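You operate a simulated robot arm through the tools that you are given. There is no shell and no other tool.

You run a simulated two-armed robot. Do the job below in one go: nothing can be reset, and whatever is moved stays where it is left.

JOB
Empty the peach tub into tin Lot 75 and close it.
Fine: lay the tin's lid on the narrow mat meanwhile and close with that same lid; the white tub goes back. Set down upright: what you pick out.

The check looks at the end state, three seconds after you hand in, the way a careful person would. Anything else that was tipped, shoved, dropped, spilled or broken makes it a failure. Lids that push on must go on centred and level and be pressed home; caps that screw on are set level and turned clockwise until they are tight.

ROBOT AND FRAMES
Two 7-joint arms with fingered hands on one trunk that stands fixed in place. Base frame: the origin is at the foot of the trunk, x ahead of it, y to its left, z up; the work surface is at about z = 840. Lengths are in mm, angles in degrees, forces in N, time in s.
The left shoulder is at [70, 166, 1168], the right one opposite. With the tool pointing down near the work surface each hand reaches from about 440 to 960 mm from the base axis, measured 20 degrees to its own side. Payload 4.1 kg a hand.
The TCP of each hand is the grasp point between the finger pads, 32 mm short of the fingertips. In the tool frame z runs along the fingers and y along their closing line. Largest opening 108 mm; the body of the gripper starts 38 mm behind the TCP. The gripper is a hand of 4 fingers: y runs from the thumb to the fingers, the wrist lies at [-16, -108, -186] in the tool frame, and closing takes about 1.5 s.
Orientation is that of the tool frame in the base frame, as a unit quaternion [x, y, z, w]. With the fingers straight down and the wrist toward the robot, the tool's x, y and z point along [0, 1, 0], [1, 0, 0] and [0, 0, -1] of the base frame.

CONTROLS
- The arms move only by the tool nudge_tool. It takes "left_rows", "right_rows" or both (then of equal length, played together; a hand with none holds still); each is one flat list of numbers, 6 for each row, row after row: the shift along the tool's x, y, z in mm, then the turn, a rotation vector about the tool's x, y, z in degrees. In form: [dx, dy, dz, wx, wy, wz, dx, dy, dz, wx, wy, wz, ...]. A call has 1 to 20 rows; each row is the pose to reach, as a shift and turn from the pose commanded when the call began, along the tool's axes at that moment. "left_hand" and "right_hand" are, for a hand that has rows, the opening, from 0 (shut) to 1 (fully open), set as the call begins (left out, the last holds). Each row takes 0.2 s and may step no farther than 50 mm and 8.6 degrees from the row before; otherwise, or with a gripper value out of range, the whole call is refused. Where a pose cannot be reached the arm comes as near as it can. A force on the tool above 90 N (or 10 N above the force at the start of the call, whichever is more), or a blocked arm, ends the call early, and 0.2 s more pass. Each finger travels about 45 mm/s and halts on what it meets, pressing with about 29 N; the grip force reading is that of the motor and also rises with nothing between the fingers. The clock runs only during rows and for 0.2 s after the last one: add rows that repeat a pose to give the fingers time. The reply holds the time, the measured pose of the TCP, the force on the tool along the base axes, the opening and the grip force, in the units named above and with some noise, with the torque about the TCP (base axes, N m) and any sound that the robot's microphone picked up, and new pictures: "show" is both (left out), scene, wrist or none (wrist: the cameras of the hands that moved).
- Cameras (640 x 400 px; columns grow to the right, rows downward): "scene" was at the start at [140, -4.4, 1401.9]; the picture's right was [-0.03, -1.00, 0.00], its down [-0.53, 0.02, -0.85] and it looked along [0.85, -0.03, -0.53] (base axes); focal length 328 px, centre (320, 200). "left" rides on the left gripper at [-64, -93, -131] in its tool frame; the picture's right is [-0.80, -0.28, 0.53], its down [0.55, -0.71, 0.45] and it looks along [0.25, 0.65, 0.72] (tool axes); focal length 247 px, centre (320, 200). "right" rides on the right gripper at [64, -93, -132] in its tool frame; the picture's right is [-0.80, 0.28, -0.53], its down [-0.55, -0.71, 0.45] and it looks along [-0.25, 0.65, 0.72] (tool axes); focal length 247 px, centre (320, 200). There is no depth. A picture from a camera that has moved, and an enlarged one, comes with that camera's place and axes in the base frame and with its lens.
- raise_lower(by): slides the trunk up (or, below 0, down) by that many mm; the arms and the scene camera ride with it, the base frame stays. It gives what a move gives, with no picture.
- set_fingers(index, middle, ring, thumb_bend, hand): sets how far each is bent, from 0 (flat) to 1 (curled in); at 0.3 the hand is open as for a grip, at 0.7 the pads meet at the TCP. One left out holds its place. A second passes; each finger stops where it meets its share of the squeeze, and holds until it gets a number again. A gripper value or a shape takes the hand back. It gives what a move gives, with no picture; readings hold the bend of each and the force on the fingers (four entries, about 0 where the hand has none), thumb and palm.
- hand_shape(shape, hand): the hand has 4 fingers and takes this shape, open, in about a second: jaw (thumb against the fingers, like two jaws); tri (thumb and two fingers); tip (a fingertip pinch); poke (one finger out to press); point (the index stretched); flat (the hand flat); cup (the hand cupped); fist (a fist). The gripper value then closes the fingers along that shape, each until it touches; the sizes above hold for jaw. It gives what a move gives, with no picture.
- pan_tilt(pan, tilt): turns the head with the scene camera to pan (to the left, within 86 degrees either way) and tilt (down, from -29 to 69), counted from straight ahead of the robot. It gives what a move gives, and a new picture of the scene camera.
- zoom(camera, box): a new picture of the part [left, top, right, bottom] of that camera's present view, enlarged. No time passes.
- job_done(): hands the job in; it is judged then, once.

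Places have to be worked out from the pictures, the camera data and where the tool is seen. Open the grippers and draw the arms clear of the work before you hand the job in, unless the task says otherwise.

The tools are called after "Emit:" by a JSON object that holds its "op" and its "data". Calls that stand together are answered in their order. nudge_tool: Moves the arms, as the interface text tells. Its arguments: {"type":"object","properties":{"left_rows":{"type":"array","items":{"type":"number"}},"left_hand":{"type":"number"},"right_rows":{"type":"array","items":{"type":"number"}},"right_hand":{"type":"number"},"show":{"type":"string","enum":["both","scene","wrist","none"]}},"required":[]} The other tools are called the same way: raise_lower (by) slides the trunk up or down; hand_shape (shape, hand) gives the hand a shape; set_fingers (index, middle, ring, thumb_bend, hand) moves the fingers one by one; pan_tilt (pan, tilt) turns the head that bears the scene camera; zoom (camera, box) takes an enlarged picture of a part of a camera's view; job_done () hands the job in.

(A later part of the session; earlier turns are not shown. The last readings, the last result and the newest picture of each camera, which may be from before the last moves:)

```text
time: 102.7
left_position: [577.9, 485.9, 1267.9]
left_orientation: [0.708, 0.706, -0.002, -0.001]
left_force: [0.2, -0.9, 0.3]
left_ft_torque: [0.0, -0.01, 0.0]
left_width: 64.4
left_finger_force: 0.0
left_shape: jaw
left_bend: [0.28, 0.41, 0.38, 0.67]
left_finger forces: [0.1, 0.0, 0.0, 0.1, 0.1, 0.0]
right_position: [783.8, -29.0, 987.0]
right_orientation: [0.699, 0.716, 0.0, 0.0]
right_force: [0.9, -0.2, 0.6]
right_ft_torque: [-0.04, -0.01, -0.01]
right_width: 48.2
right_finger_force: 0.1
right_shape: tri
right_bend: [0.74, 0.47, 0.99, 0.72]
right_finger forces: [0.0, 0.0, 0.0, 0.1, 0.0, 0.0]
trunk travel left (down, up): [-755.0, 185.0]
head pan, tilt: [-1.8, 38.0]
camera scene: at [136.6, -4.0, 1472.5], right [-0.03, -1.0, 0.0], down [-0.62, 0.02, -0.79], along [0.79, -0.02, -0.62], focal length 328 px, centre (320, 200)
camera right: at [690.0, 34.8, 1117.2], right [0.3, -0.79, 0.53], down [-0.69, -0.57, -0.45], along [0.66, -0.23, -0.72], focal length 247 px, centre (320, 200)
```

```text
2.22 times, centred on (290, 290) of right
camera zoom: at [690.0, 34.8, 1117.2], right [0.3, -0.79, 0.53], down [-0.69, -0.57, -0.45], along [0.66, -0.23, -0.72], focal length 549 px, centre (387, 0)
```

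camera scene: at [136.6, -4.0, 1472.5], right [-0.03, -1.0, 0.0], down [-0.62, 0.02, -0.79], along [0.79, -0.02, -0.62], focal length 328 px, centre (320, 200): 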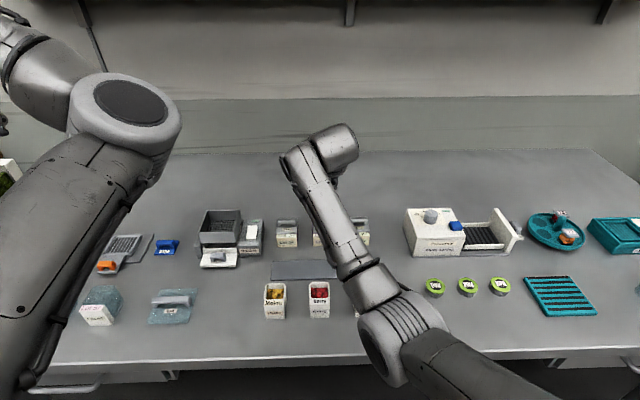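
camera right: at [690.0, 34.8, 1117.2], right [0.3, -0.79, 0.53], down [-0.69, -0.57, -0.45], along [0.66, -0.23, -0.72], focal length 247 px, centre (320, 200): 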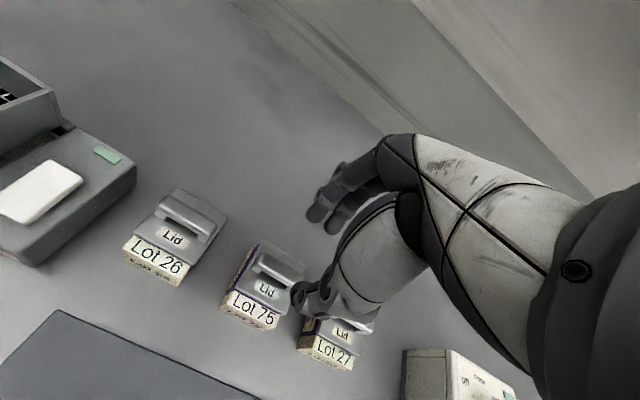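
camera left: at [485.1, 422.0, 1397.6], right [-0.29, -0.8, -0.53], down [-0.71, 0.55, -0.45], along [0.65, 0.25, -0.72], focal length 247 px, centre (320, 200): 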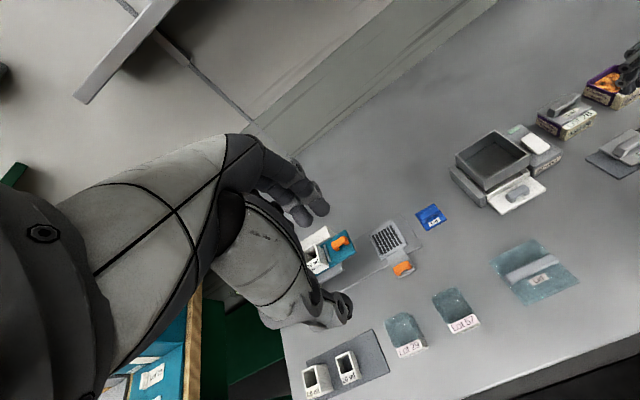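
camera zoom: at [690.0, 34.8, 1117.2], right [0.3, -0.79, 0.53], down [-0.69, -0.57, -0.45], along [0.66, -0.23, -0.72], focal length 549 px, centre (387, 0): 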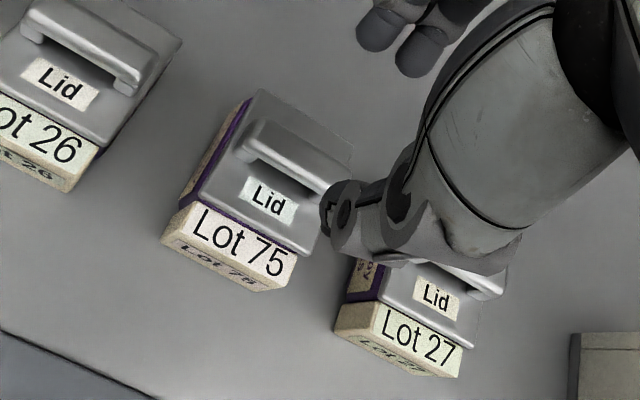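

The lid is on, but a thin purple line shows at the front, so it may not be fully home yet. I compare closely with the neighbouring closed tins.

Emit:
{"op": "zoom", "data": {"camera": "left", "box": [585, 55, 640, 95]}}

Emit:
{"op": "zoom", "data": {"camera": "left", "box": [530, 80, 600, 140]}}

Emit:
{"op": "zoom", "data": {"camera": "right", "box": [210, 230, 310, 340]}}

Emit:
{"op": "zoom", "data": {"camera": "right", "box": [280, 290, 390, 390]}}

Emit:
{"op": "zoom", "data": {"camera": "right", "box": [110, 170, 240, 300]}}

```text
10.00 times, centred on (612, 75) of left
camera zoom: at [484.9, 422.3, 1397.5], right [-0.29, -0.8, -0.53], down [-0.71, 0.55, -0.45], along [0.65, 0.25, -0.72], focal length 2470 px, centre (-2605, 1450)
```

zoom: 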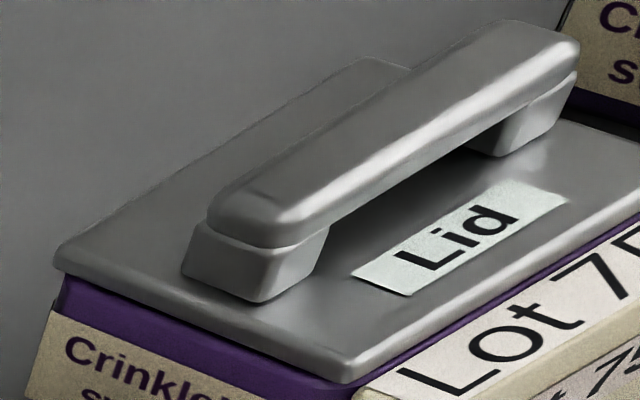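

```text
6.67 times, centred on (565, 110) of left
camera zoom: at [484.9, 422.3, 1397.5], right [-0.29, -0.8, -0.53], down [-0.71, 0.55, -0.45], along [0.65, 0.25, -0.72], focal length 1646 px, centre (-1313, 800)
```

zoom: 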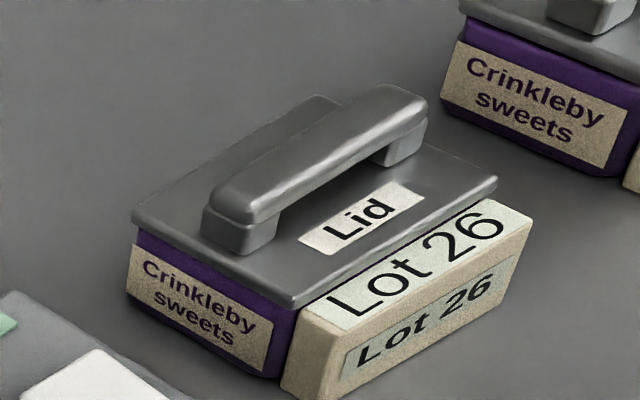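

```text
3.64 times, centred on (260, 285) of right
camera zoom: at [690.0, 34.8, 1117.2], right [0.3, -0.79, 0.53], down [-0.69, -0.57, -0.45], along [0.66, -0.23, -0.72], focal length 898 px, centre (538, -109)
```

zoom: 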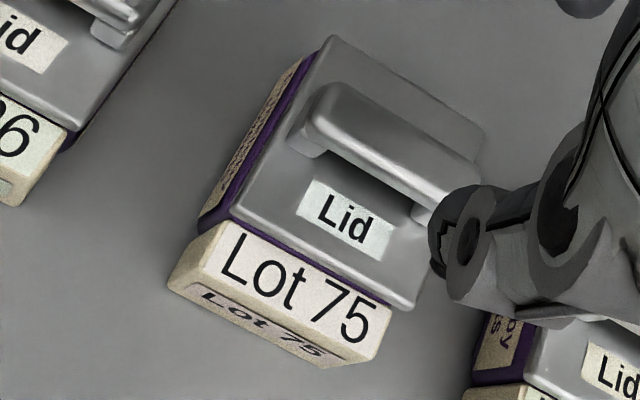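

```text
4.00 times, centred on (335, 340) of right
camera zoom: at [690.0, 34.8, 1117.2], right [0.3, -0.79, 0.53], down [-0.69, -0.57, -0.45], along [0.66, -0.23, -0.72], focal length 988 px, centre (260, -360)
```

zoom: 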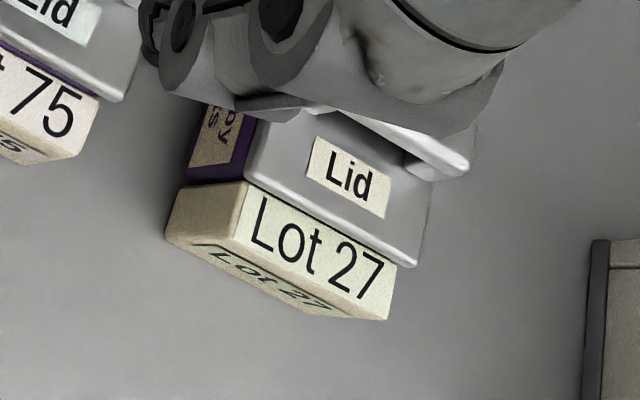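

```text
3.08 times, centred on (175, 235) of right
camera zoom: at [690.0, 34.8, 1117.2], right [0.3, -0.79, 0.53], down [-0.69, -0.57, -0.45], along [0.66, -0.23, -0.72], focal length 760 px, centre (766, 92)
```

zoom: 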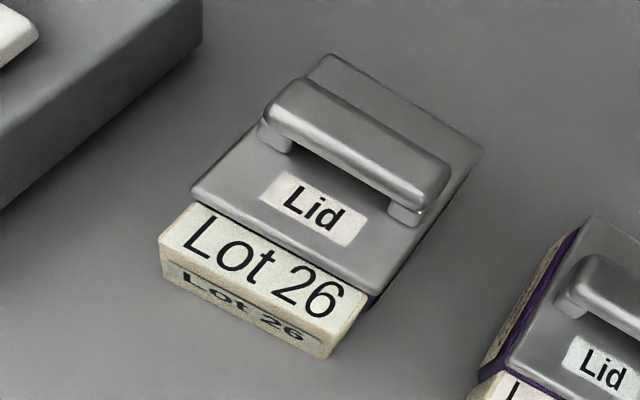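

Compared with Lots 26 and 27, the lid sits about 2.7 mm too far from the robot and about 1.4 mm too far right, with no yaw error. I go back down to the same pose, re-grip, and will lift, shift and reseat it.

Emit:
{"op": "nudge_tool", "data": {"right_rows": [0, 0, 25, 0, 0, 0, 0, 0, 45, 0, 0, 0, 0, 0, 60, 0, 0, 0, 0, 0, 65, 0, 0, 0, 0, 0, 65, 0, 0, 0], "show": "none"}}

Emit:
{"op": "nudge_tool", "data": {"right_rows": [0, 0, 0, 0, 0, 0, 0, 0, 0, 0, 0, 0, 0, 0, 0, 0, 0, 0, 0, 0, 0, 0, 0, 0, 0, 0, 0, 0, 0, 0, 0, 0, 0, 0, 0, 0], "right_hand": 0.0, "show": "none"}}

Emit:
{"op": "zoom", "data": {"camera": "left", "box": [585, 55, 640, 95]}}

Emit:
{"op": "zoom", "data": {"camera": "right", "box": [265, 215, 365, 315]}}

```text
time: 103.8
left_position: [577.3, 486.1, 1268.5]
left_orientation: [0.708, 0.706, -0.002, -0.001]
left_force: [0.1, -0.3, -0.2]
left_ft_torque: [-0.01, -0.06, 0.01]
left_width: 64.6
left_finger_force: 0.0
left_shape: jaw
left_bend: [0.28, 0.41, 0.38, 0.67]
left_finger forces: [0.0, 0.0, 0.0, 0.0, 0.0, 0.0]
right_position: [783.6, -28.9, 920.8]
right_orientation: [0.698, 0.716, 0.001, 0.0]
right_force: [0.5, 0.8, -0.6]
right_ft_torque: [-0.01, 0.0, -0.01]
right_width: 48.3
right_finger_force: 0.1
right_shape: tri
right_bend: [0.74, 0.47, 0.99, 0.72]
right_finger forces: [0.1, 0.1, 0.0, 0.0, 0.0, 0.1]
trunk travel left (down, up): [-755.0, 185.0]
head pan, tilt: [-1.8, 38.0]
```

```text
time: 105.2
left_position: [577.9, 485.2, 1266.6]
left_orientation: [0.709, 0.706, -0.002, -0.001]
left_force: [0.6, -0.3, -0.7]
left_ft_torque: [-0.01, -0.01, 0.0]
left_width: 64.4
left_finger_force: 0.0
left_shape: jaw
left_bend: [0.28, 0.41, 0.38, 0.67]
left_finger forces: [0.0, 0.0, 0.0, 0.0, 0.0, 0.0]
right_position: [784.3, -29.6, 922.1]
right_orientation: [0.699, 0.715, 0.001, 0.0]
right_force: [-0.5, -0.1, -0.2]
right_ft_torque: [0.01, 0.02, 0.03]
right_width: 10.7
right_finger_force: 29.4
right_shape: tri
right_bend: [0.72, 0.65, 1.0, 0.73]
right_finger forces: [13.2, 12.8, 0.0, 0.0, 25.9, 0.1]
trunk travel left (down, up): [-755.0, 185.0]
head pan, tilt: [-1.8, 38.0]
```

```text
10.00 times, centred on (612, 75) of left
camera zoom: at [485.2, 422.1, 1397.5], right [-0.29, -0.8, -0.53], down [-0.71, 0.55, -0.45], along [0.65, 0.25, -0.72], focal length 2470 px, centre (-2605, 1450)
```

zoom: 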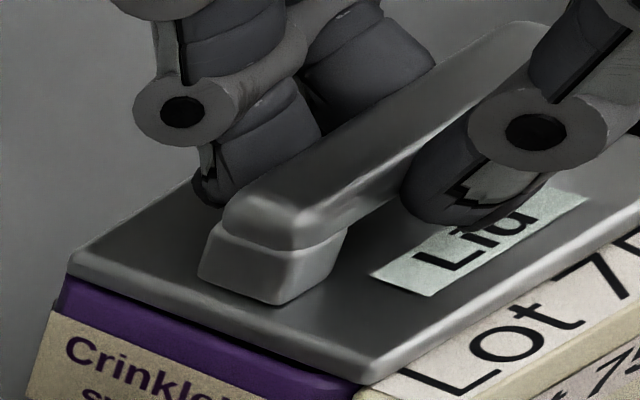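

```text
4.00 times, centred on (315, 265) of right
camera zoom: at [690.1, 34.2, 1052.1], right [0.3, -0.79, 0.53], down [-0.69, -0.57, -0.45], along [0.66, -0.23, -0.72], focal length 988 px, centre (340, -60)
```

zoom: 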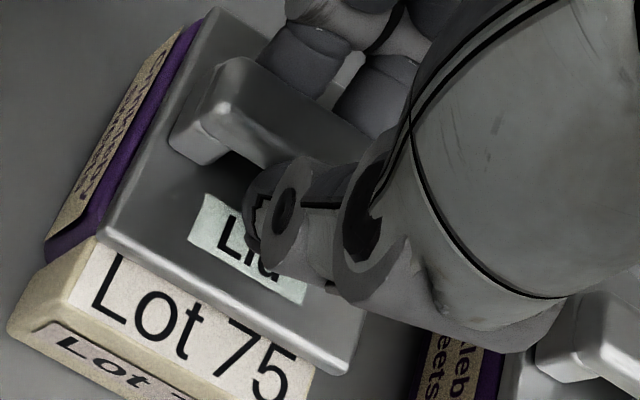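

On gripping, the lid slid back about 2.6 mm, so it was pushed off-centre while the fingers opened; there is clearly some lateral play. With the grip on, I probe the play gently by moving 2 mm toward the robot and watching the force.

Emit:
{"op": "nudge_tool", "data": {"right_rows": [0, -1, 0, 0, 0, 0, 0, -2, 0, 0, 0, 0, 0, -2, 0, 0, 0, 0], "show": "none"}}

Emit:
{"op": "zoom", "data": {"camera": "left", "box": [585, 55, 640, 95]}}

```text
time: 106.0
left_position: [577.4, 484.8, 1267.8]
left_orientation: [0.709, 0.705, -0.001, -0.001]
left_force: [-0.2, 0.1, 0.3]
left_ft_torque: [-0.01, 0.03, -0.01]
left_width: 64.5
left_finger_force: 0.1
left_shape: jaw
left_bend: [0.28, 0.41, 0.38, 0.67]
left_finger forces: [0.0, 0.1, 0.0, 0.1, 0.1, 0.0]
right_position: [781.9, -29.1, 920.7]
right_orientation: [0.698, 0.716, 0.0, 0.001]
right_force: [-0.4, 0.6, 0.1]
right_ft_torque: [0.0, -0.02, -0.01]
right_width: 10.8
right_finger_force: 28.7
right_shape: tri
right_bend: [0.72, 0.65, 1.0, 0.73]
right_finger forces: [13.3, 12.8, 0.0, 0.0, 26.0, 0.0]
trunk travel left (down, up): [-755.0, 185.0]
head pan, tilt: [-1.8, 38.0]
```

```text
10.00 times, centred on (612, 75) of left
camera zoom: at [485.2, 422.1, 1397.5], right [-0.29, -0.8, -0.53], down [-0.71, 0.55, -0.45], along [0.65, 0.25, -0.72], focal length 2470 px, centre (-2605, 1450)
```

zoom: 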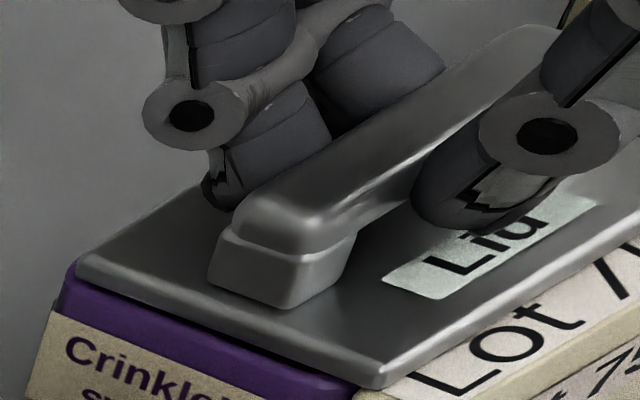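

The lid slides freely, so it is resting on the rim rather than seated in it. From the recorded poses, proper closure should be at TCP x≈782.9 with zero yaw, so I lift slightly, take out the remaining 1.3° yaw, and lower again feeling for it to drop in.

Emit:
{"op": "nudge_tool", "data": {"right_rows": [0, 0, -3, 0, 0, 0, 0, 0, -3, 0, 0, 0.7, 0, 0, -3, 0, 0, 1.3, 0, 0, -3, 0, 0, 1.3], "show": "wrist"}}

Emit:
{"op": "zoom", "data": {"camera": "right", "box": [265, 215, 365, 315]}}

Emit:
{"op": "zoom", "data": {"camera": "left", "box": [570, 40, 640, 110]}}

```text
time: 107.0
left_position: [577.0, 484.4, 1267.9]
left_orientation: [0.708, 0.706, -0.002, -0.001]
left_force: [-1.0, 0.9, 0.1]
left_ft_torque: [0.01, -0.02, 0.01]
left_width: 64.3
left_finger_force: 0.1
left_shape: jaw
left_bend: [0.28, 0.41, 0.38, 0.67]
left_finger forces: [0.0, 0.0, 0.0, 0.0, 0.0, 0.0]
right_position: [782.4, -28.9, 924.5]
right_orientation: [0.707, 0.707, 0.0, 0.0]
right_force: [0.6, -0.3, 0.5]
right_ft_torque: [0.02, -0.02, 0.02]
right_width: 10.8
right_finger_force: 28.5
right_shape: tri
right_bend: [0.72, 0.65, 1.0, 0.73]
right_finger forces: [13.2, 12.6, 0.0, 0.0, 25.9, 0.1]
trunk travel left (down, up): [-755.0, 185.0]
head pan, tilt: [-1.8, 38.0]
camera right: at [690.0, 36.2, 1054.8], right [0.28, -0.8, 0.53], down [-0.71, -0.55, -0.45], along [0.65, -0.25, -0.72], focal length 247 px, centre (320, 200)
```

right: 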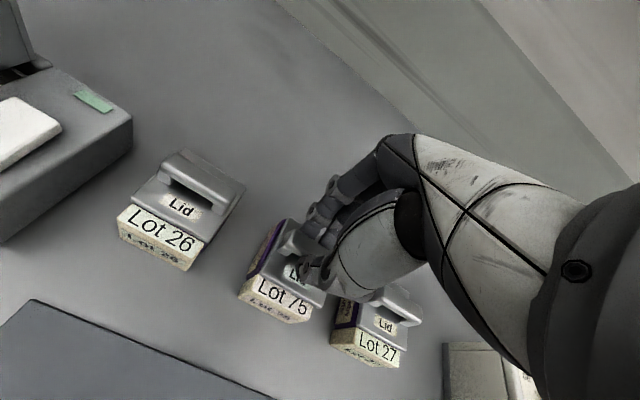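

```text
4.00 times, centred on (315, 265) of right
camera zoom: at [690.0, 36.2, 1054.8], right [0.28, -0.8, 0.53], down [-0.71, -0.55, -0.45], along [0.65, -0.25, -0.72], focal length 988 px, centre (340, -60)
```

zoom: 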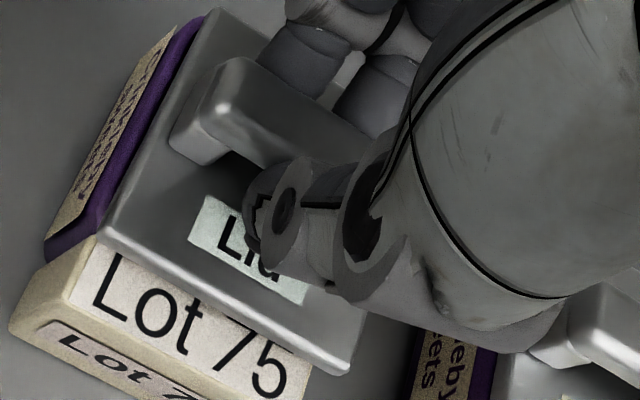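

```text
5.71 times, centred on (605, 75) of left
camera zoom: at [485.2, 422.1, 1397.5], right [-0.29, -0.8, -0.53], down [-0.71, 0.55, -0.45], along [0.65, 0.25, -0.72], focal length 1411 px, centre (-1309, 914)
```

zoom: 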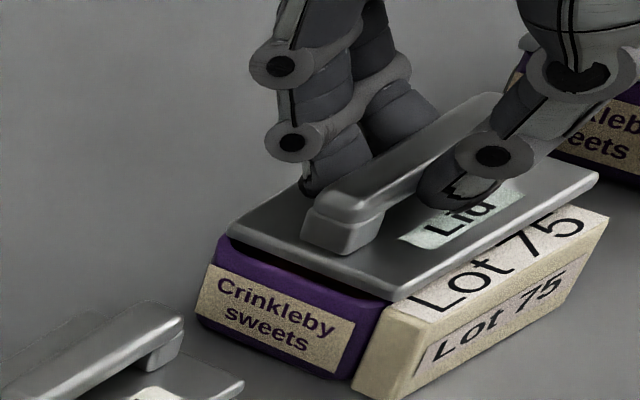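

Comparing heights with the earlier contact readings, the lid does sit at its closed height but has several millimetres of free play, so it just needs centring. I shift slightly (+0.8, +1.1 mm), lower, release, and rise for a clean comparison.

Emit:
{"op": "nudge_tool", "data": {"right_rows": [1.1, 0.8, 0, 0, 0, 0, 1.1, 0.8, 1.5, 0, 0, 0, 1.1, 0.8, 3, 0, 0, 0, 1.1, 0.8, 3, 0, 0, 0], "show": "none"}}

Emit:
{"op": "nudge_tool", "data": {"right_rows": [0, 0, 0, 0, 0, 0, 0, 0, 0, 0, 0, 0, 0, 0, 0, 0, 0, 0, 0, 0, 0, 0, 0, 0, 0, 0, 0, 0, 0, 0], "right_hand": 0.45, "show": "none"}}

Emit:
{"op": "nudge_tool", "data": {"right_rows": [0, 0, -15, 0, 0, 0, 0, 0, -45, 0, 0, 0, 0, 0, -80, 0, 0, 0, 0, 0, -110, 0, 0, 0, 0, 0, -110, 0, 0, 0], "show": "wrist"}}

Emit:
{"op": "zoom", "data": {"camera": "right", "box": [200, 210, 320, 320]}}

Emit:
{"op": "zoom", "data": {"camera": "left", "box": [570, 40, 640, 110]}}

```text
time: 108.0
left_position: [577.1, 485.4, 1267.2]
left_orientation: [0.708, 0.706, -0.002, 0.0]
left_force: [1.2, -0.4, -0.5]
left_ft_torque: [0.0, 0.01, 0.02]
left_width: 64.3
left_finger_force: 0.0
left_shape: jaw
left_bend: [0.28, 0.41, 0.38, 0.67]
left_finger forces: [0.0, 0.1, 0.1, 0.1, 0.0, 0.1]
right_position: [781.8, -28.3, 923.0]
right_orientation: [0.707, 0.707, 0.0, 0.0]
right_force: [0.4, -0.5, 0.3]
right_ft_torque: [-0.02, -0.04, 0.01]
right_width: 10.5
right_finger_force: 29.0
right_shape: tri
right_bend: [0.72, 0.65, 1.0, 0.73]
right_finger forces: [13.3, 12.7, 0.0, 0.0, 26.0, 0.0]
trunk travel left (down, up): [-755.0, 185.0]
head pan, tilt: [-1.8, 38.0]
```

```text
time: 109.2
left_position: [576.4, 485.3, 1267.3]
left_orientation: [0.708, 0.706, -0.003, 0.0]
left_force: [0.5, 0.6, -0.1]
left_ft_torque: [0.01, 0.02, 0.01]
left_width: 64.6
left_finger_force: 0.1
left_shape: jaw
left_bend: [0.28, 0.41, 0.38, 0.67]
left_finger forces: [0.0, 0.1, 0.0, 0.0, 0.1, 0.0]
right_position: [782.6, -27.9, 921.7]
right_orientation: [0.707, 0.708, 0.0, 0.0]
right_force: [0.0, -0.3, -0.3]
right_ft_torque: [0.02, 0.02, 0.01]
right_width: 48.2
right_finger_force: 0.2
right_shape: tri
right_bend: [0.74, 0.47, 0.99, 0.72]
right_finger forces: [0.1, 0.1, 0.1, 0.0, 0.0, 0.0]
trunk travel left (down, up): [-755.0, 185.0]
head pan, tilt: [-1.8, 38.0]
```

```text
time: 110.5
left_position: [577.4, 486.1, 1268.1]
left_orientation: [0.709, 0.706, -0.001, -0.001]
left_force: [-0.2, -0.5, -0.5]
left_ft_torque: [0.02, 0.01, -0.03]
left_width: 64.4
left_finger_force: 0.1
left_shape: jaw
left_bend: [0.28, 0.41, 0.38, 0.67]
left_finger forces: [0.1, 0.0, 0.1, 0.0, 0.0, 0.0]
right_position: [783.3, -28.7, 1030.4]
right_orientation: [0.707, 0.707, 0.0, 0.0]
right_force: [-0.3, -1.0, -0.1]
right_ft_torque: [0.0, 0.02, -0.01]
right_width: 48.6
right_finger_force: 0.0
right_shape: tri
right_bend: [0.74, 0.47, 0.99, 0.72]
right_finger forces: [0.0, 0.1, 0.1, 0.0, 0.0, 0.0]
trunk travel left (down, up): [-755.0, 185.0]
head pan, tilt: [-1.8, 38.0]
camera right: at [691.3, 37.0, 1161.4], right [0.28, -0.8, 0.53], down [-0.71, -0.55, -0.45], along [0.65, -0.25, -0.72], focal length 247 px, centre (320, 200)
```

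right: 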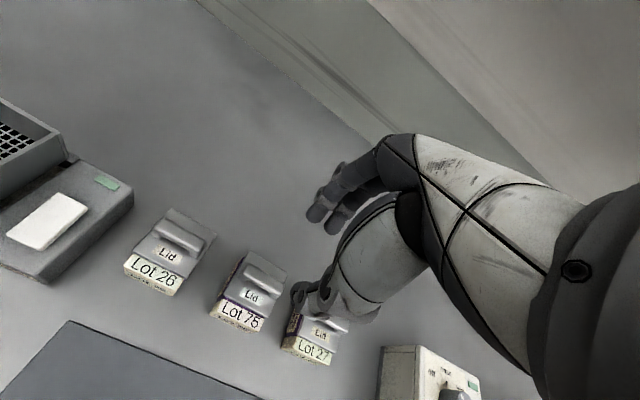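

```text
3.64 times, centred on (260, 265) of right
camera zoom: at [691.3, 37.0, 1161.4], right [0.28, -0.8, 0.53], down [-0.71, -0.55, -0.45], along [0.65, -0.25, -0.72], focal length 898 px, centre (538, -36)
```

zoom: 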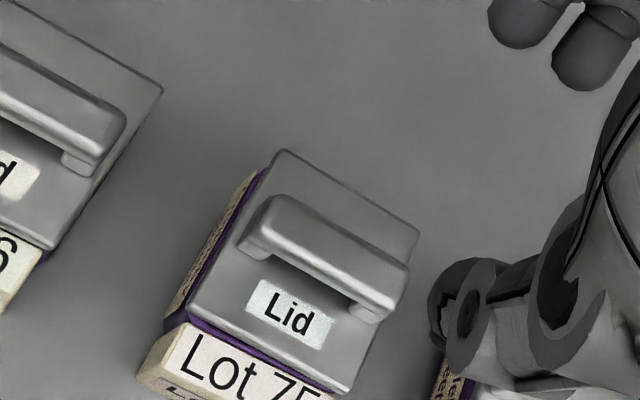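

```text
5.71 times, centred on (605, 75) of left
camera zoom: at [485.4, 422.0, 1397.4], right [-0.29, -0.8, -0.53], down [-0.71, 0.55, -0.45], along [0.65, 0.25, -0.72], focal length 1411 px, centre (-1309, 914)
```

zoom: 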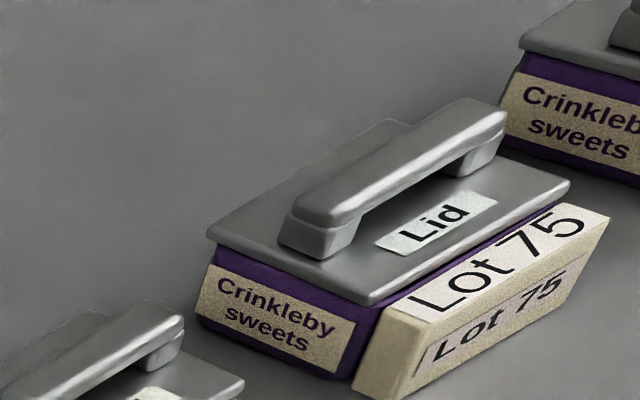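

The lid again slid away from the robot on release. I take careful zooms of Lot 75 and the reference Lot 26 from both wrist cameras to measure height and offset.

Emit:
{"op": "zoom", "data": {"camera": "right", "box": [205, 240, 295, 340]}}

Emit:
{"op": "zoom", "data": {"camera": "right", "box": [115, 200, 225, 300]}}

Emit:
{"op": "zoom", "data": {"camera": "left", "box": [586, 56, 640, 94]}}

Emit:
{"op": "zoom", "data": {"camera": "left", "box": [538, 90, 596, 132]}}

```text
4.00 times, centred on (250, 290) of right
camera zoom: at [691.3, 37.0, 1161.4], right [0.28, -0.8, 0.53], down [-0.71, -0.55, -0.45], along [0.65, -0.25, -0.72], focal length 988 px, centre (600, -160)
```

zoom: 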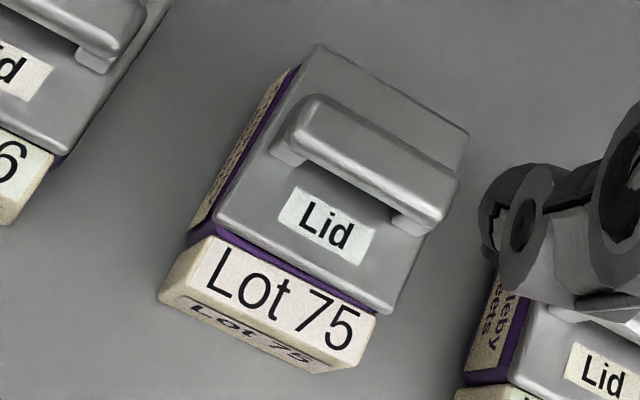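

```text
4.00 times, centred on (170, 250) of right
camera zoom: at [691.3, 37.0, 1161.4], right [0.28, -0.8, 0.53], down [-0.71, -0.55, -0.45], along [0.65, -0.25, -0.72], focal length 988 px, centre (920, 0)
```

zoom: 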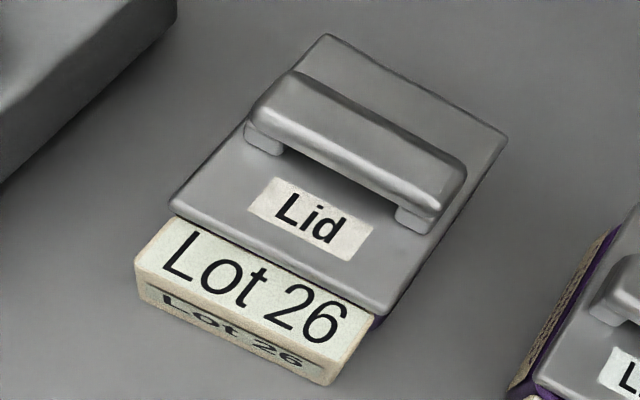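

```text
10.53 times, centred on (613, 75) of left
camera zoom: at [485.4, 422.0, 1397.4], right [-0.29, -0.8, -0.53], down [-0.71, 0.55, -0.45], along [0.65, 0.25, -0.72], focal length 2600 px, centre (-2764, 1516)
```

zoom: 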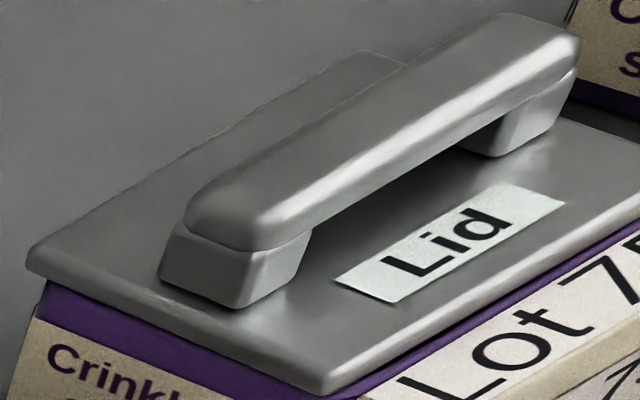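

```text
9.52 times, centred on (567, 111) of left
camera zoom: at [485.4, 422.0, 1397.4], right [-0.29, -0.8, -0.53], down [-0.71, 0.55, -0.45], along [0.65, 0.25, -0.72], focal length 2352 px, centre (-2032, 1048)
```

zoom: 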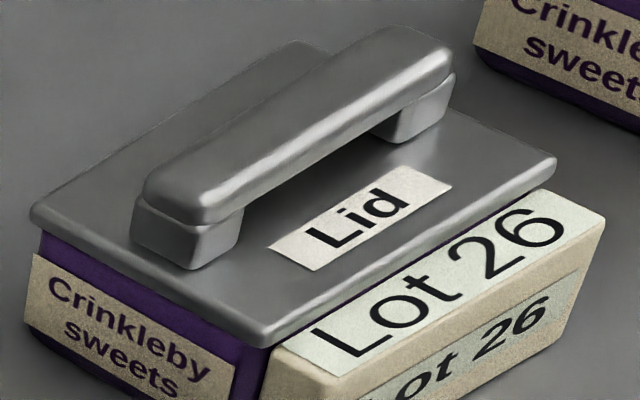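

The measurement is clear: the lid's height matches Lot 26 within about 0.5 mm, and it is off by about +2 mm in x and -0.9 mm in y. I'll narrow the fingers to about 24 mm, straddle the bar without gripping, and nudge the lid back toward the robot, watching with the fixed left camera.

Emit:
{"op": "nudge_tool", "data": {"right_rows": [0, 2, 10, 0, 0, 0, 0, 4, 35, 0, 0, 0, 0, 4, 60, 0, 0, 0, 0, 4, 82, 0, 0, 0, 0, 4, 82, 0, 0, 0], "right_hand": 0.23, "show": "wrist"}}

Emit:
{"op": "zoom", "data": {"camera": "right", "box": [240, 190, 360, 310]}}

Emit:
{"op": "zoom", "data": {"camera": "left", "box": [580, 30, 640, 100]}}

```text
time: 111.7
left_position: [577.0, 485.8, 1267.8]
left_orientation: [0.709, 0.705, -0.002, -0.001]
left_force: [0.3, -0.8, 0.0]
left_ft_torque: [-0.01, 0.02, 0.0]
left_width: 64.4
left_finger_force: 0.1
left_shape: jaw
left_bend: [0.28, 0.41, 0.38, 0.67]
left_finger forces: [0.1, 0.0, 0.0, 0.0, 0.1, 0.0]
right_position: [788.6, -27.4, 949.6]
right_orientation: [0.707, 0.707, 0.001, 0.0]
right_force: [0.0, 0.4, -0.3]
right_ft_torque: [0.0, 0.01, 0.0]
right_width: 24.9
right_finger_force: 0.2
right_shape: tri
right_bend: [0.73, 0.57, 0.99, 0.74]
right_finger forces: [0.0, 0.1, 0.1, 0.0, 0.0, 0.1]
trunk travel left (down, up): [-755.0, 185.0]
head pan, tilt: [-1.8, 38.0]
camera right: at [695.1, 37.5, 1079.4], right [0.28, -0.8, 0.53], down [-0.71, -0.55, -0.45], along [0.65, -0.25, -0.72], focal length 247 px, centre (320, 200)
```

right: 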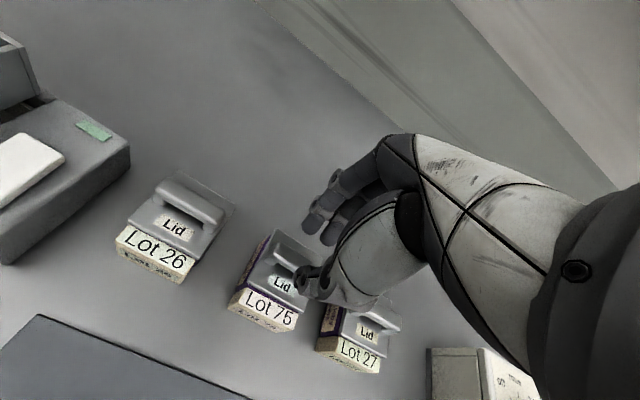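

```text
3.33 times, centred on (300, 250) of right
camera zoom: at [695.1, 37.5, 1079.4], right [0.28, -0.8, 0.53], down [-0.71, -0.55, -0.45], along [0.65, -0.25, -0.72], focal length 823 px, centre (387, 33)
```

zoom: 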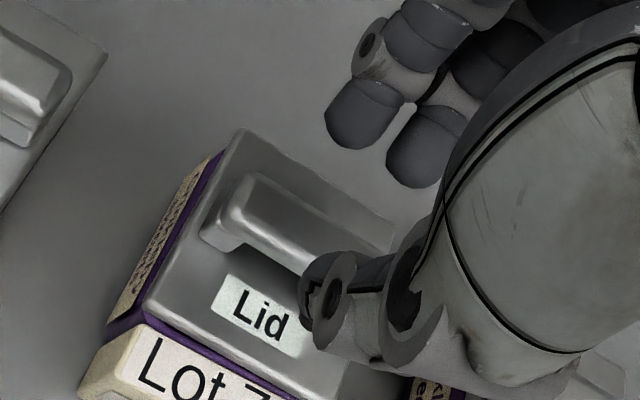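

```text
5.71 times, centred on (610, 65) of left
camera zoom: at [485.1, 422.2, 1397.5], right [-0.29, -0.8, -0.53], down [-0.71, 0.55, -0.45], along [0.65, 0.25, -0.72], focal length 1411 px, centre (-1337, 971)
```

zoom: 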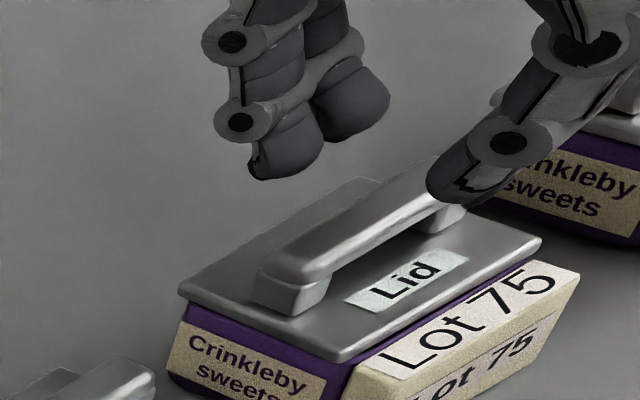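

Thumb and fingers are centred over the bar with about 6 mm clearance on each side. I lower around it to z≈924 without touching.

Emit:
{"op": "nudge_tool", "data": {"right_rows": [0, 0, 10, 0, 0, 0, 0, 0, 20, 0, 0, 0, 0, 0, 26, 0, 0, 0, 0, 0, 26, 0, 0, 0], "show": "none"}}

Emit:
{"op": "zoom", "data": {"camera": "right", "box": [240, 190, 360, 310]}}

Emit:
{"op": "zoom", "data": {"camera": "left", "box": [586, 56, 640, 94]}}

```text
time: 112.7
left_position: [577.4, 486.3, 1267.4]
left_orientation: [0.708, 0.706, -0.002, -0.001]
left_force: [0.1, -0.7, 0.5]
left_ft_torque: [-0.02, -0.03, -0.01]
left_width: 64.7
left_finger_force: 0.1
left_shape: jaw
left_bend: [0.28, 0.41, 0.38, 0.67]
left_finger forces: [0.0, 0.0, 0.0, 0.0, 0.0, 0.0]
right_position: [787.3, -28.8, 923.9]
right_orientation: [0.706, 0.708, 0.0, 0.0]
right_force: [0.6, -0.5, 0.7]
right_ft_torque: [0.02, 0.02, 0.01]
right_width: 24.8
right_finger_force: 0.1
right_shape: tri
right_bend: [0.73, 0.57, 0.99, 0.74]
right_finger forces: [0.1, 0.0, 0.0, 0.0, 0.0, 0.0]
trunk travel left (down, up): [-755.0, 185.0]
head pan, tilt: [-1.8, 38.0]
```

```text
3.33 times, centred on (300, 250) of right
camera zoom: at [695.0, 37.2, 1053.9], right [0.28, -0.8, 0.53], down [-0.71, -0.55, -0.45], along [0.65, -0.25, -0.72], focal length 823 px, centre (387, 33)
```

zoom: 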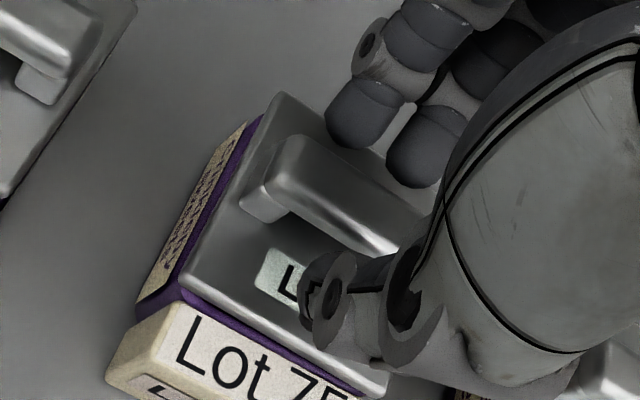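

```text
10.53 times, centred on (613, 75) of left
camera zoom: at [485.2, 422.1, 1397.5], right [-0.29, -0.8, -0.53], down [-0.71, 0.55, -0.45], along [0.65, 0.25, -0.72], focal length 2600 px, centre (-2764, 1516)
```

zoom: 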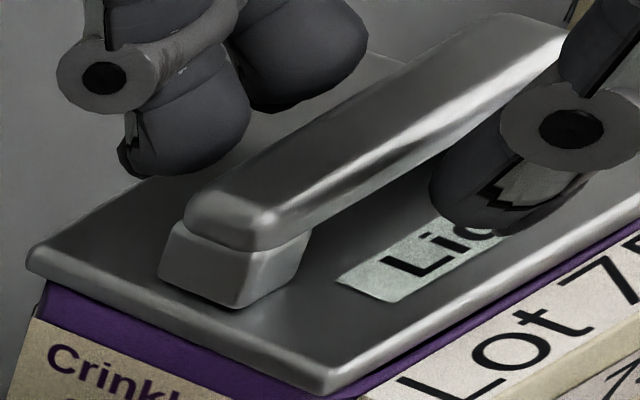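

Nothing was touched. I now move the hand toward the robot 5 mm so the fingers come up to the back of the bar.

Emit:
{"op": "nudge_tool", "data": {"right_rows": [0, -2, 0, 0, 0, 0, 0, -4, 0, 0, 0, 0, 0, -6, 0, 0, 0, 0, 0, -6, 0, 0, 0, 0], "show": "none"}}

Emit:
{"op": "zoom", "data": {"camera": "left", "box": [586, 56, 640, 94]}}

```text
time: 113.7
left_position: [577.4, 485.3, 1267.4]
left_orientation: [0.709, 0.706, -0.002, 0.0]
left_force: [-0.1, -0.5, 0.6]
left_ft_torque: [0.01, 0.04, -0.02]
left_width: 64.6
left_finger_force: 0.1
left_shape: jaw
left_bend: [0.28, 0.41, 0.38, 0.67]
left_finger forces: [0.0, 0.1, 0.0, 0.0, 0.1, 0.0]
right_position: [781.6, -28.7, 922.6]
right_orientation: [0.707, 0.707, 0.0, 0.0]
right_force: [0.2, 0.1, 1.0]
right_ft_torque: [-0.01, -0.02, -0.03]
right_width: 24.9
right_finger_force: 0.0
right_shape: tri
right_bend: [0.73, 0.57, 0.99, 0.74]
right_finger forces: [0.1, 0.1, 0.0, 0.0, 0.0, 0.0]
trunk travel left (down, up): [-755.0, 185.0]
head pan, tilt: [-1.8, 38.0]
```

```text
10.53 times, centred on (613, 75) of left
camera zoom: at [485.2, 422.1, 1397.5], right [-0.29, -0.8, -0.53], down [-0.71, 0.55, -0.45], along [0.65, 0.25, -0.72], focal length 2600 px, centre (-2764, 1516)
```

zoom: 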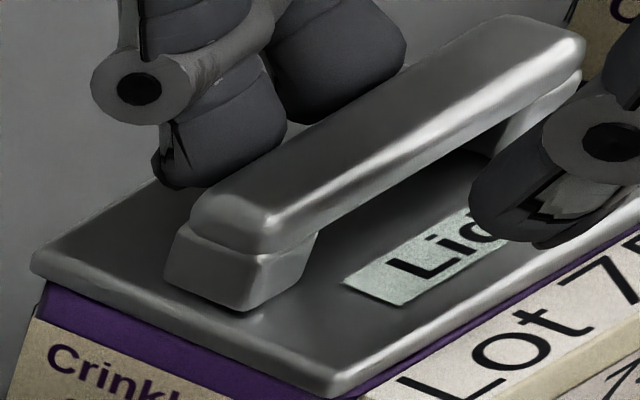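

The fingers have just reached the bar and moved the lid about 1 mm. One more millimetre.

Emit:
{"op": "nudge_tool", "data": {"right_rows": [0, -1, 0, 0, 0, 0, 0, -1, 0, 0, 0, 0], "show": "none"}}

Emit:
{"op": "zoom", "data": {"camera": "left", "box": [586, 56, 640, 94]}}

```text
time: 114.2
left_position: [578.3, 485.2, 1267.0]
left_orientation: [0.709, 0.706, -0.001, 0.0]
left_force: [-0.3, -0.3, -0.6]
left_ft_torque: [0.03, -0.01, -0.01]
left_width: 64.4
left_finger_force: 0.2
left_shape: jaw
left_bend: [0.28, 0.41, 0.38, 0.67]
left_finger forces: [0.0, 0.0, 0.0, 0.0, 0.0, 0.0]
right_position: [779.5, -28.5, 923.2]
right_orientation: [0.707, 0.707, 0.0, 0.0]
right_force: [0.0, 0.0, 0.1]
right_ft_torque: [0.01, 0.03, 0.01]
right_width: 25.1
right_finger_force: 0.1
right_shape: tri
right_bend: [0.73, 0.57, 0.99, 0.74]
right_finger forces: [0.1, 0.0, 0.0, 0.0, 0.1, 0.0]
trunk travel left (down, up): [-755.0, 185.0]
head pan, tilt: [-1.8, 38.0]
```

```text
10.53 times, centred on (613, 75) of left
camera zoom: at [485.2, 422.1, 1397.5], right [-0.29, -0.8, -0.53], down [-0.71, 0.55, -0.45], along [0.65, 0.25, -0.72], focal length 2600 px, centre (-2764, 1516)
```

zoom: 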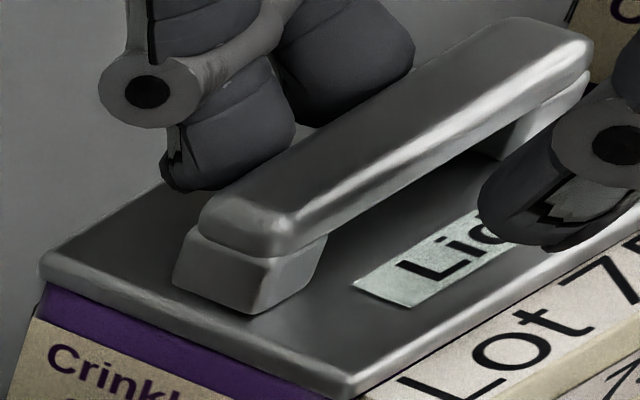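

The lid moved about 3 mm in total, and its front edge now relates to the label as on Lot 26. I back the fingers off 5 mm, rise, and re-measure.

Emit:
{"op": "nudge_tool", "data": {"right_rows": [0, 2.5, 0, 0, 0, 0, 0, 5, 0, 0, 0, 0, 0, 5, -15, 0, 0, 0, 0, 5, -45, 0, 0, 0, 0, 5, -80, 0, 0, 0, 0, 5, -107, 0, 0, 0, 0, 5, -107, 0, 0, 0], "show": "none"}}

Emit:
{"op": "zoom", "data": {"camera": "right", "box": [205, 240, 295, 340]}}

Emit:
{"op": "zoom", "data": {"camera": "right", "box": [115, 200, 225, 300]}}

Emit:
{"op": "zoom", "data": {"camera": "left", "box": [586, 56, 640, 94]}}

```text
time: 115.8
left_position: [578.1, 486.1, 1267.7]
left_orientation: [0.708, 0.706, -0.001, -0.001]
left_force: [0.0, -0.3, 0.2]
left_ft_torque: [-0.01, 0.01, 0.0]
left_width: 64.5
left_finger_force: 0.0
left_shape: jaw
left_bend: [0.28, 0.41, 0.38, 0.67]
left_finger forces: [0.0, 0.0, 0.0, 0.0, 0.0, 0.0]
right_position: [785.2, -28.1, 1029.6]
right_orientation: [0.706, 0.708, 0.0, 0.0]
right_force: [0.6, -0.8, 0.0]
right_ft_torque: [-0.02, 0.01, 0.02]
right_width: 25.0
right_finger_force: 0.1
right_shape: tri
right_bend: [0.73, 0.57, 0.99, 0.74]
right_finger forces: [0.0, 0.0, 0.0, 0.0, 0.0, 0.1]
trunk travel left (down, up): [-755.0, 185.0]
head pan, tilt: [-1.8, 38.0]
```

```text
4.00 times, centred on (250, 290) of right
camera zoom: at [693.0, 36.7, 1160.2], right [0.28, -0.8, 0.53], down [-0.71, -0.55, -0.45], along [0.65, -0.25, -0.72], focal length 988 px, centre (600, -160)
```

zoom: 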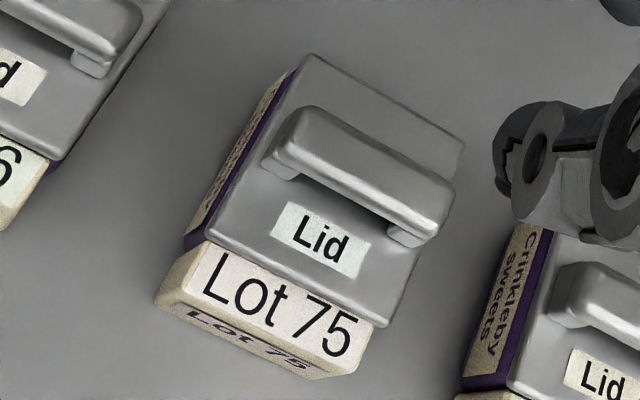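

```text
4.00 times, centred on (170, 250) of right
camera zoom: at [693.0, 36.7, 1160.2], right [0.28, -0.8, 0.53], down [-0.71, -0.55, -0.45], along [0.65, -0.25, -0.72], focal length 988 px, centre (920, 0)
```

zoom: 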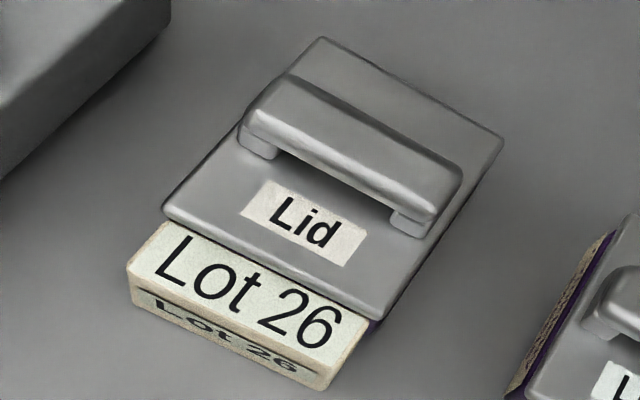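

```text
10.53 times, centred on (613, 75) of left
camera zoom: at [485.4, 422.1, 1397.4], right [-0.29, -0.8, -0.53], down [-0.71, 0.55, -0.45], along [0.65, 0.25, -0.72], focal length 2600 px, centre (-2764, 1516)
```

zoom: 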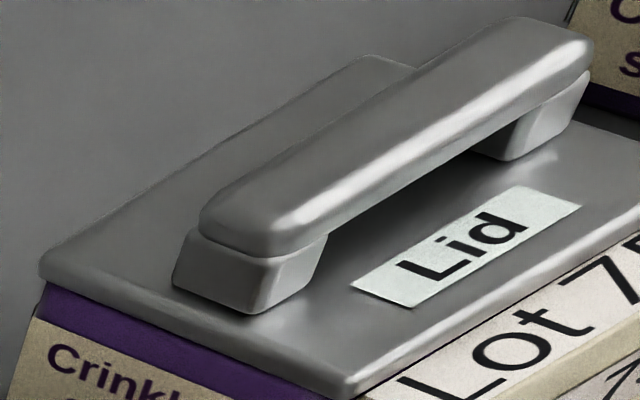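

The lid now matches Lot 26's placement within about 1 mm and no purple line shows. To press it home I shape the right hand into a fist, high above, and look at its geometry.

Emit:
{"op": "hand_shape", "data": {"shape": "fist", "hand": "right"}}

Emit:
{"op": "zoom", "data": {"camera": "left", "box": [540, 0, 640, 110]}}

Emit:
{"op": "zoom", "data": {"camera": "right", "box": [200, 120, 440, 360]}}

Emit:
{"op": "pan_tilt", "data": {"pan": -1.8, "tilt": 32}}

```text
time: 116.8
left_position: [578.4, 484.8, 1266.7]
left_orientation: [0.709, 0.705, -0.002, -0.001]
left_force: [-0.3, 0.0, 0.5]
left_ft_torque: [-0.02, 0.03, 0.0]
left_width: 64.4
left_finger_force: 0.1
left_shape: jaw
left_bend: [0.28, 0.41, 0.38, 0.67]
left_finger forces: [0.0, 0.0, 0.0, 0.1, 0.0, 0.0]
right_position: [784.4, -29.2, 1029.0]
right_orientation: [0.707, 0.707, 0.001, 0.0]
right_force: [0.4, -0.3, -0.4]
right_ft_torque: [0.01, 0.02, 0.0]
right_width: 0.0
right_finger_force: 0.1
right_shape: fist
right_bend: [1.0, 1.0, 1.0, 0.84]
right_finger forces: [0.0, 0.0, 0.0, 0.1, 0.0, 0.1]
trunk travel left (down, up): [-755.0, 185.0]
head pan, tilt: [-1.8, 38.0]
```

```text
3.64 times, centred on (590, 55) of left
camera zoom: at [485.2, 422.1, 1397.5], right [-0.29, -0.8, -0.53], down [-0.71, 0.55, -0.45], along [0.65, 0.25, -0.72], focal length 898 px, centre (-662, 727)
```

zoom: 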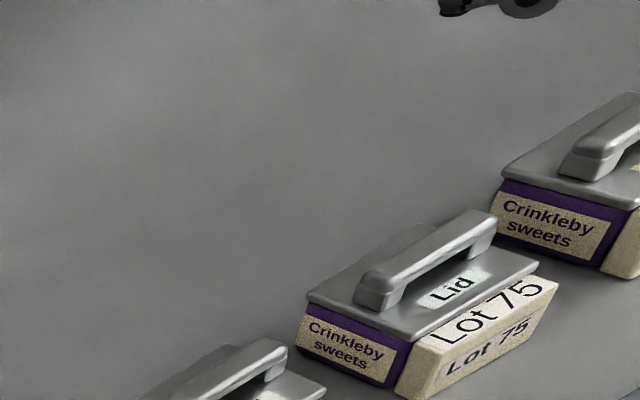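

```text
1.67 times, centred on (320, 240) of right
camera zoom: at [692.9, 36.8, 1160.0], right [0.28, -0.8, 0.53], down [-0.71, -0.55, -0.45], along [0.65, -0.25, -0.72], focal length 412 px, centre (320, 133)
```

zoom: 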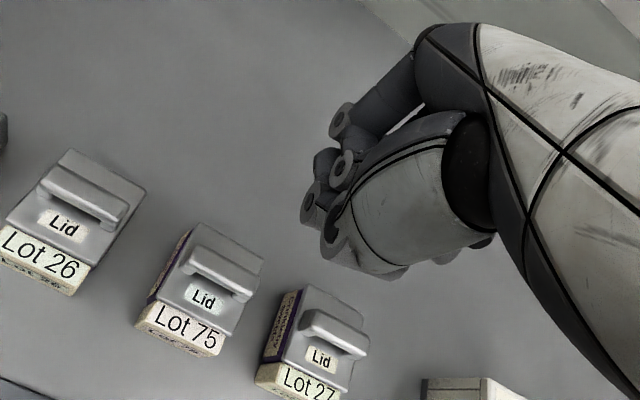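

```text
time: 117.4
left_position: [577.8, 485.9, 1266.2]
left_orientation: [0.708, 0.706, -0.002, -0.001]
left_force: [0.2, -0.1, 1.4]
left_ft_torque: [0.0, 0.01, 0.0]
left_width: 64.6
left_finger_force: 0.0
left_shape: jaw
left_bend: [0.28, 0.41, 0.38, 0.67]
left_finger forces: [0.1, 0.0, 0.0, 0.1, 0.1, 0.0]
right_position: [785.2, -28.7, 1030.1]
right_orientation: [0.706, 0.708, 0.0, 0.0]
right_force: [-0.9, 0.6, -0.7]
right_ft_torque: [0.0, 0.02, 0.01]
right_width: 0.0
right_finger_force: 0.0
right_shape: fist
right_bend: [1.0, 1.0, 1.0, 0.84]
right_finger forces: [0.0, 0.0, 0.0, 0.0, 0.0, 0.1]
trunk travel left (down, up): [-755.0, 185.0]
head pan, tilt: [-1.8, 32.0]
camera scene: at [140.1, -4.2, 1481.7], right [-0.03, -1.0, 0.0], down [-0.53, 0.02, -0.85], along [0.85, -0.03, -0.53], focal length 328 px, centre (320, 200)
```

scene: 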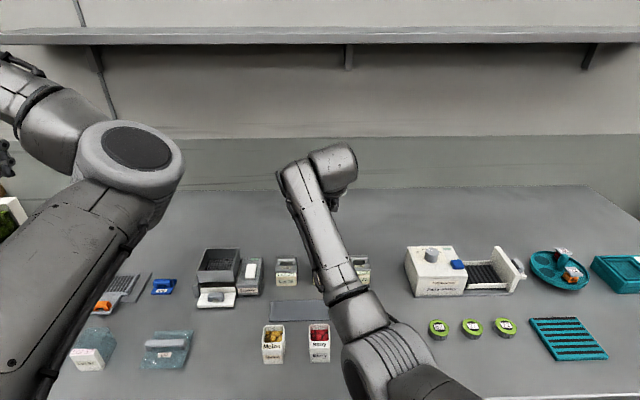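

The fist's underside is roughly at the grasp-point level and centred over the lid. I move 4 mm toward the robot and come down close above the bar.

Emit:
{"op": "nudge_tool", "data": {"right_rows": [0, -2, 25, 0, 0, 0, 0, -4, 50, 0, 0, 0, 0, -4, 75, 0, 0, 0, 0, -4, 95, 0, 0, 0, 0, -4, 95, 0, 0, 0], "show": "none"}}

Emit:
{"op": "zoom", "data": {"camera": "left", "box": [570, 30, 640, 100]}}

Emit:
{"op": "zoom", "data": {"camera": "right", "box": [220, 150, 400, 330]}}

```text
time: 118.6
left_position: [576.7, 484.4, 1267.5]
left_orientation: [0.708, 0.706, -0.002, -0.001]
left_force: [0.1, -0.3, -0.1]
left_ft_torque: [-0.01, 0.03, 0.01]
left_width: 64.8
left_finger_force: 0.0
left_shape: jaw
left_bend: [0.28, 0.41, 0.38, 0.67]
left_finger forces: [0.0, 0.0, 0.1, 0.1, 0.0, 0.0]
right_position: [781.9, -27.7, 932.9]
right_orientation: [0.706, 0.708, 0.0, 0.001]
right_force: [0.3, 0.1, 0.8]
right_ft_torque: [0.0, -0.02, -0.05]
right_width: 0.0
right_finger_force: 0.2
right_shape: fist
right_bend: [1.0, 1.0, 1.0, 0.84]
right_finger forces: [0.0, 0.1, 0.1, 0.1, 0.1, 0.0]
trunk travel left (down, up): [-755.0, 185.0]
head pan, tilt: [-1.8, 32.0]
```

```text
5.71 times, centred on (605, 65) of left
camera zoom: at [485.0, 422.2, 1397.5], right [-0.29, -0.8, -0.53], down [-0.71, 0.55, -0.45], along [0.65, 0.25, -0.72], focal length 1411 px, centre (-1309, 971)
```

zoom: 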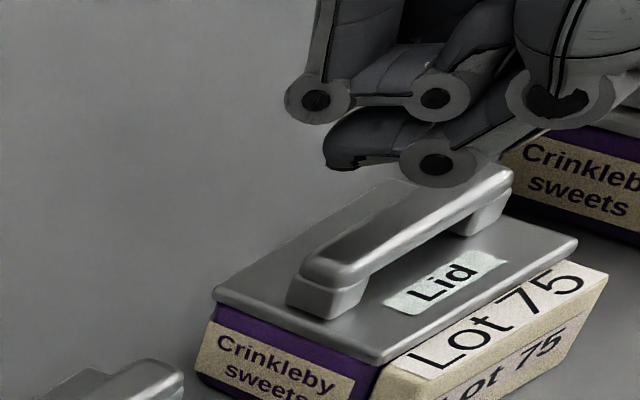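

```text
2.22 times, centred on (310, 240) of right
camera zoom: at [688.7, 37.5, 1064.8], right [0.28, -0.8, 0.53], down [-0.71, -0.55, -0.45], along [0.65, -0.25, -0.72], focal length 549 px, centre (342, 111)
```

zoom: 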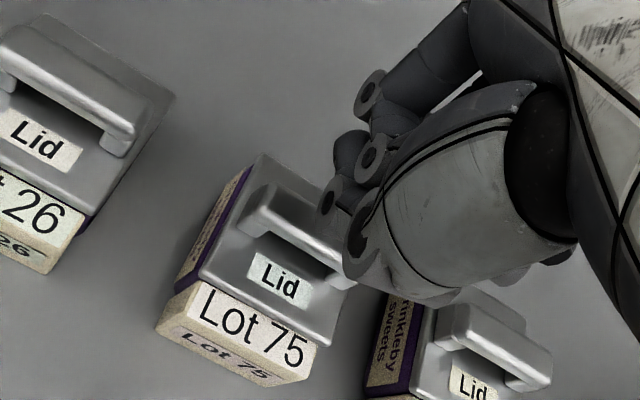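

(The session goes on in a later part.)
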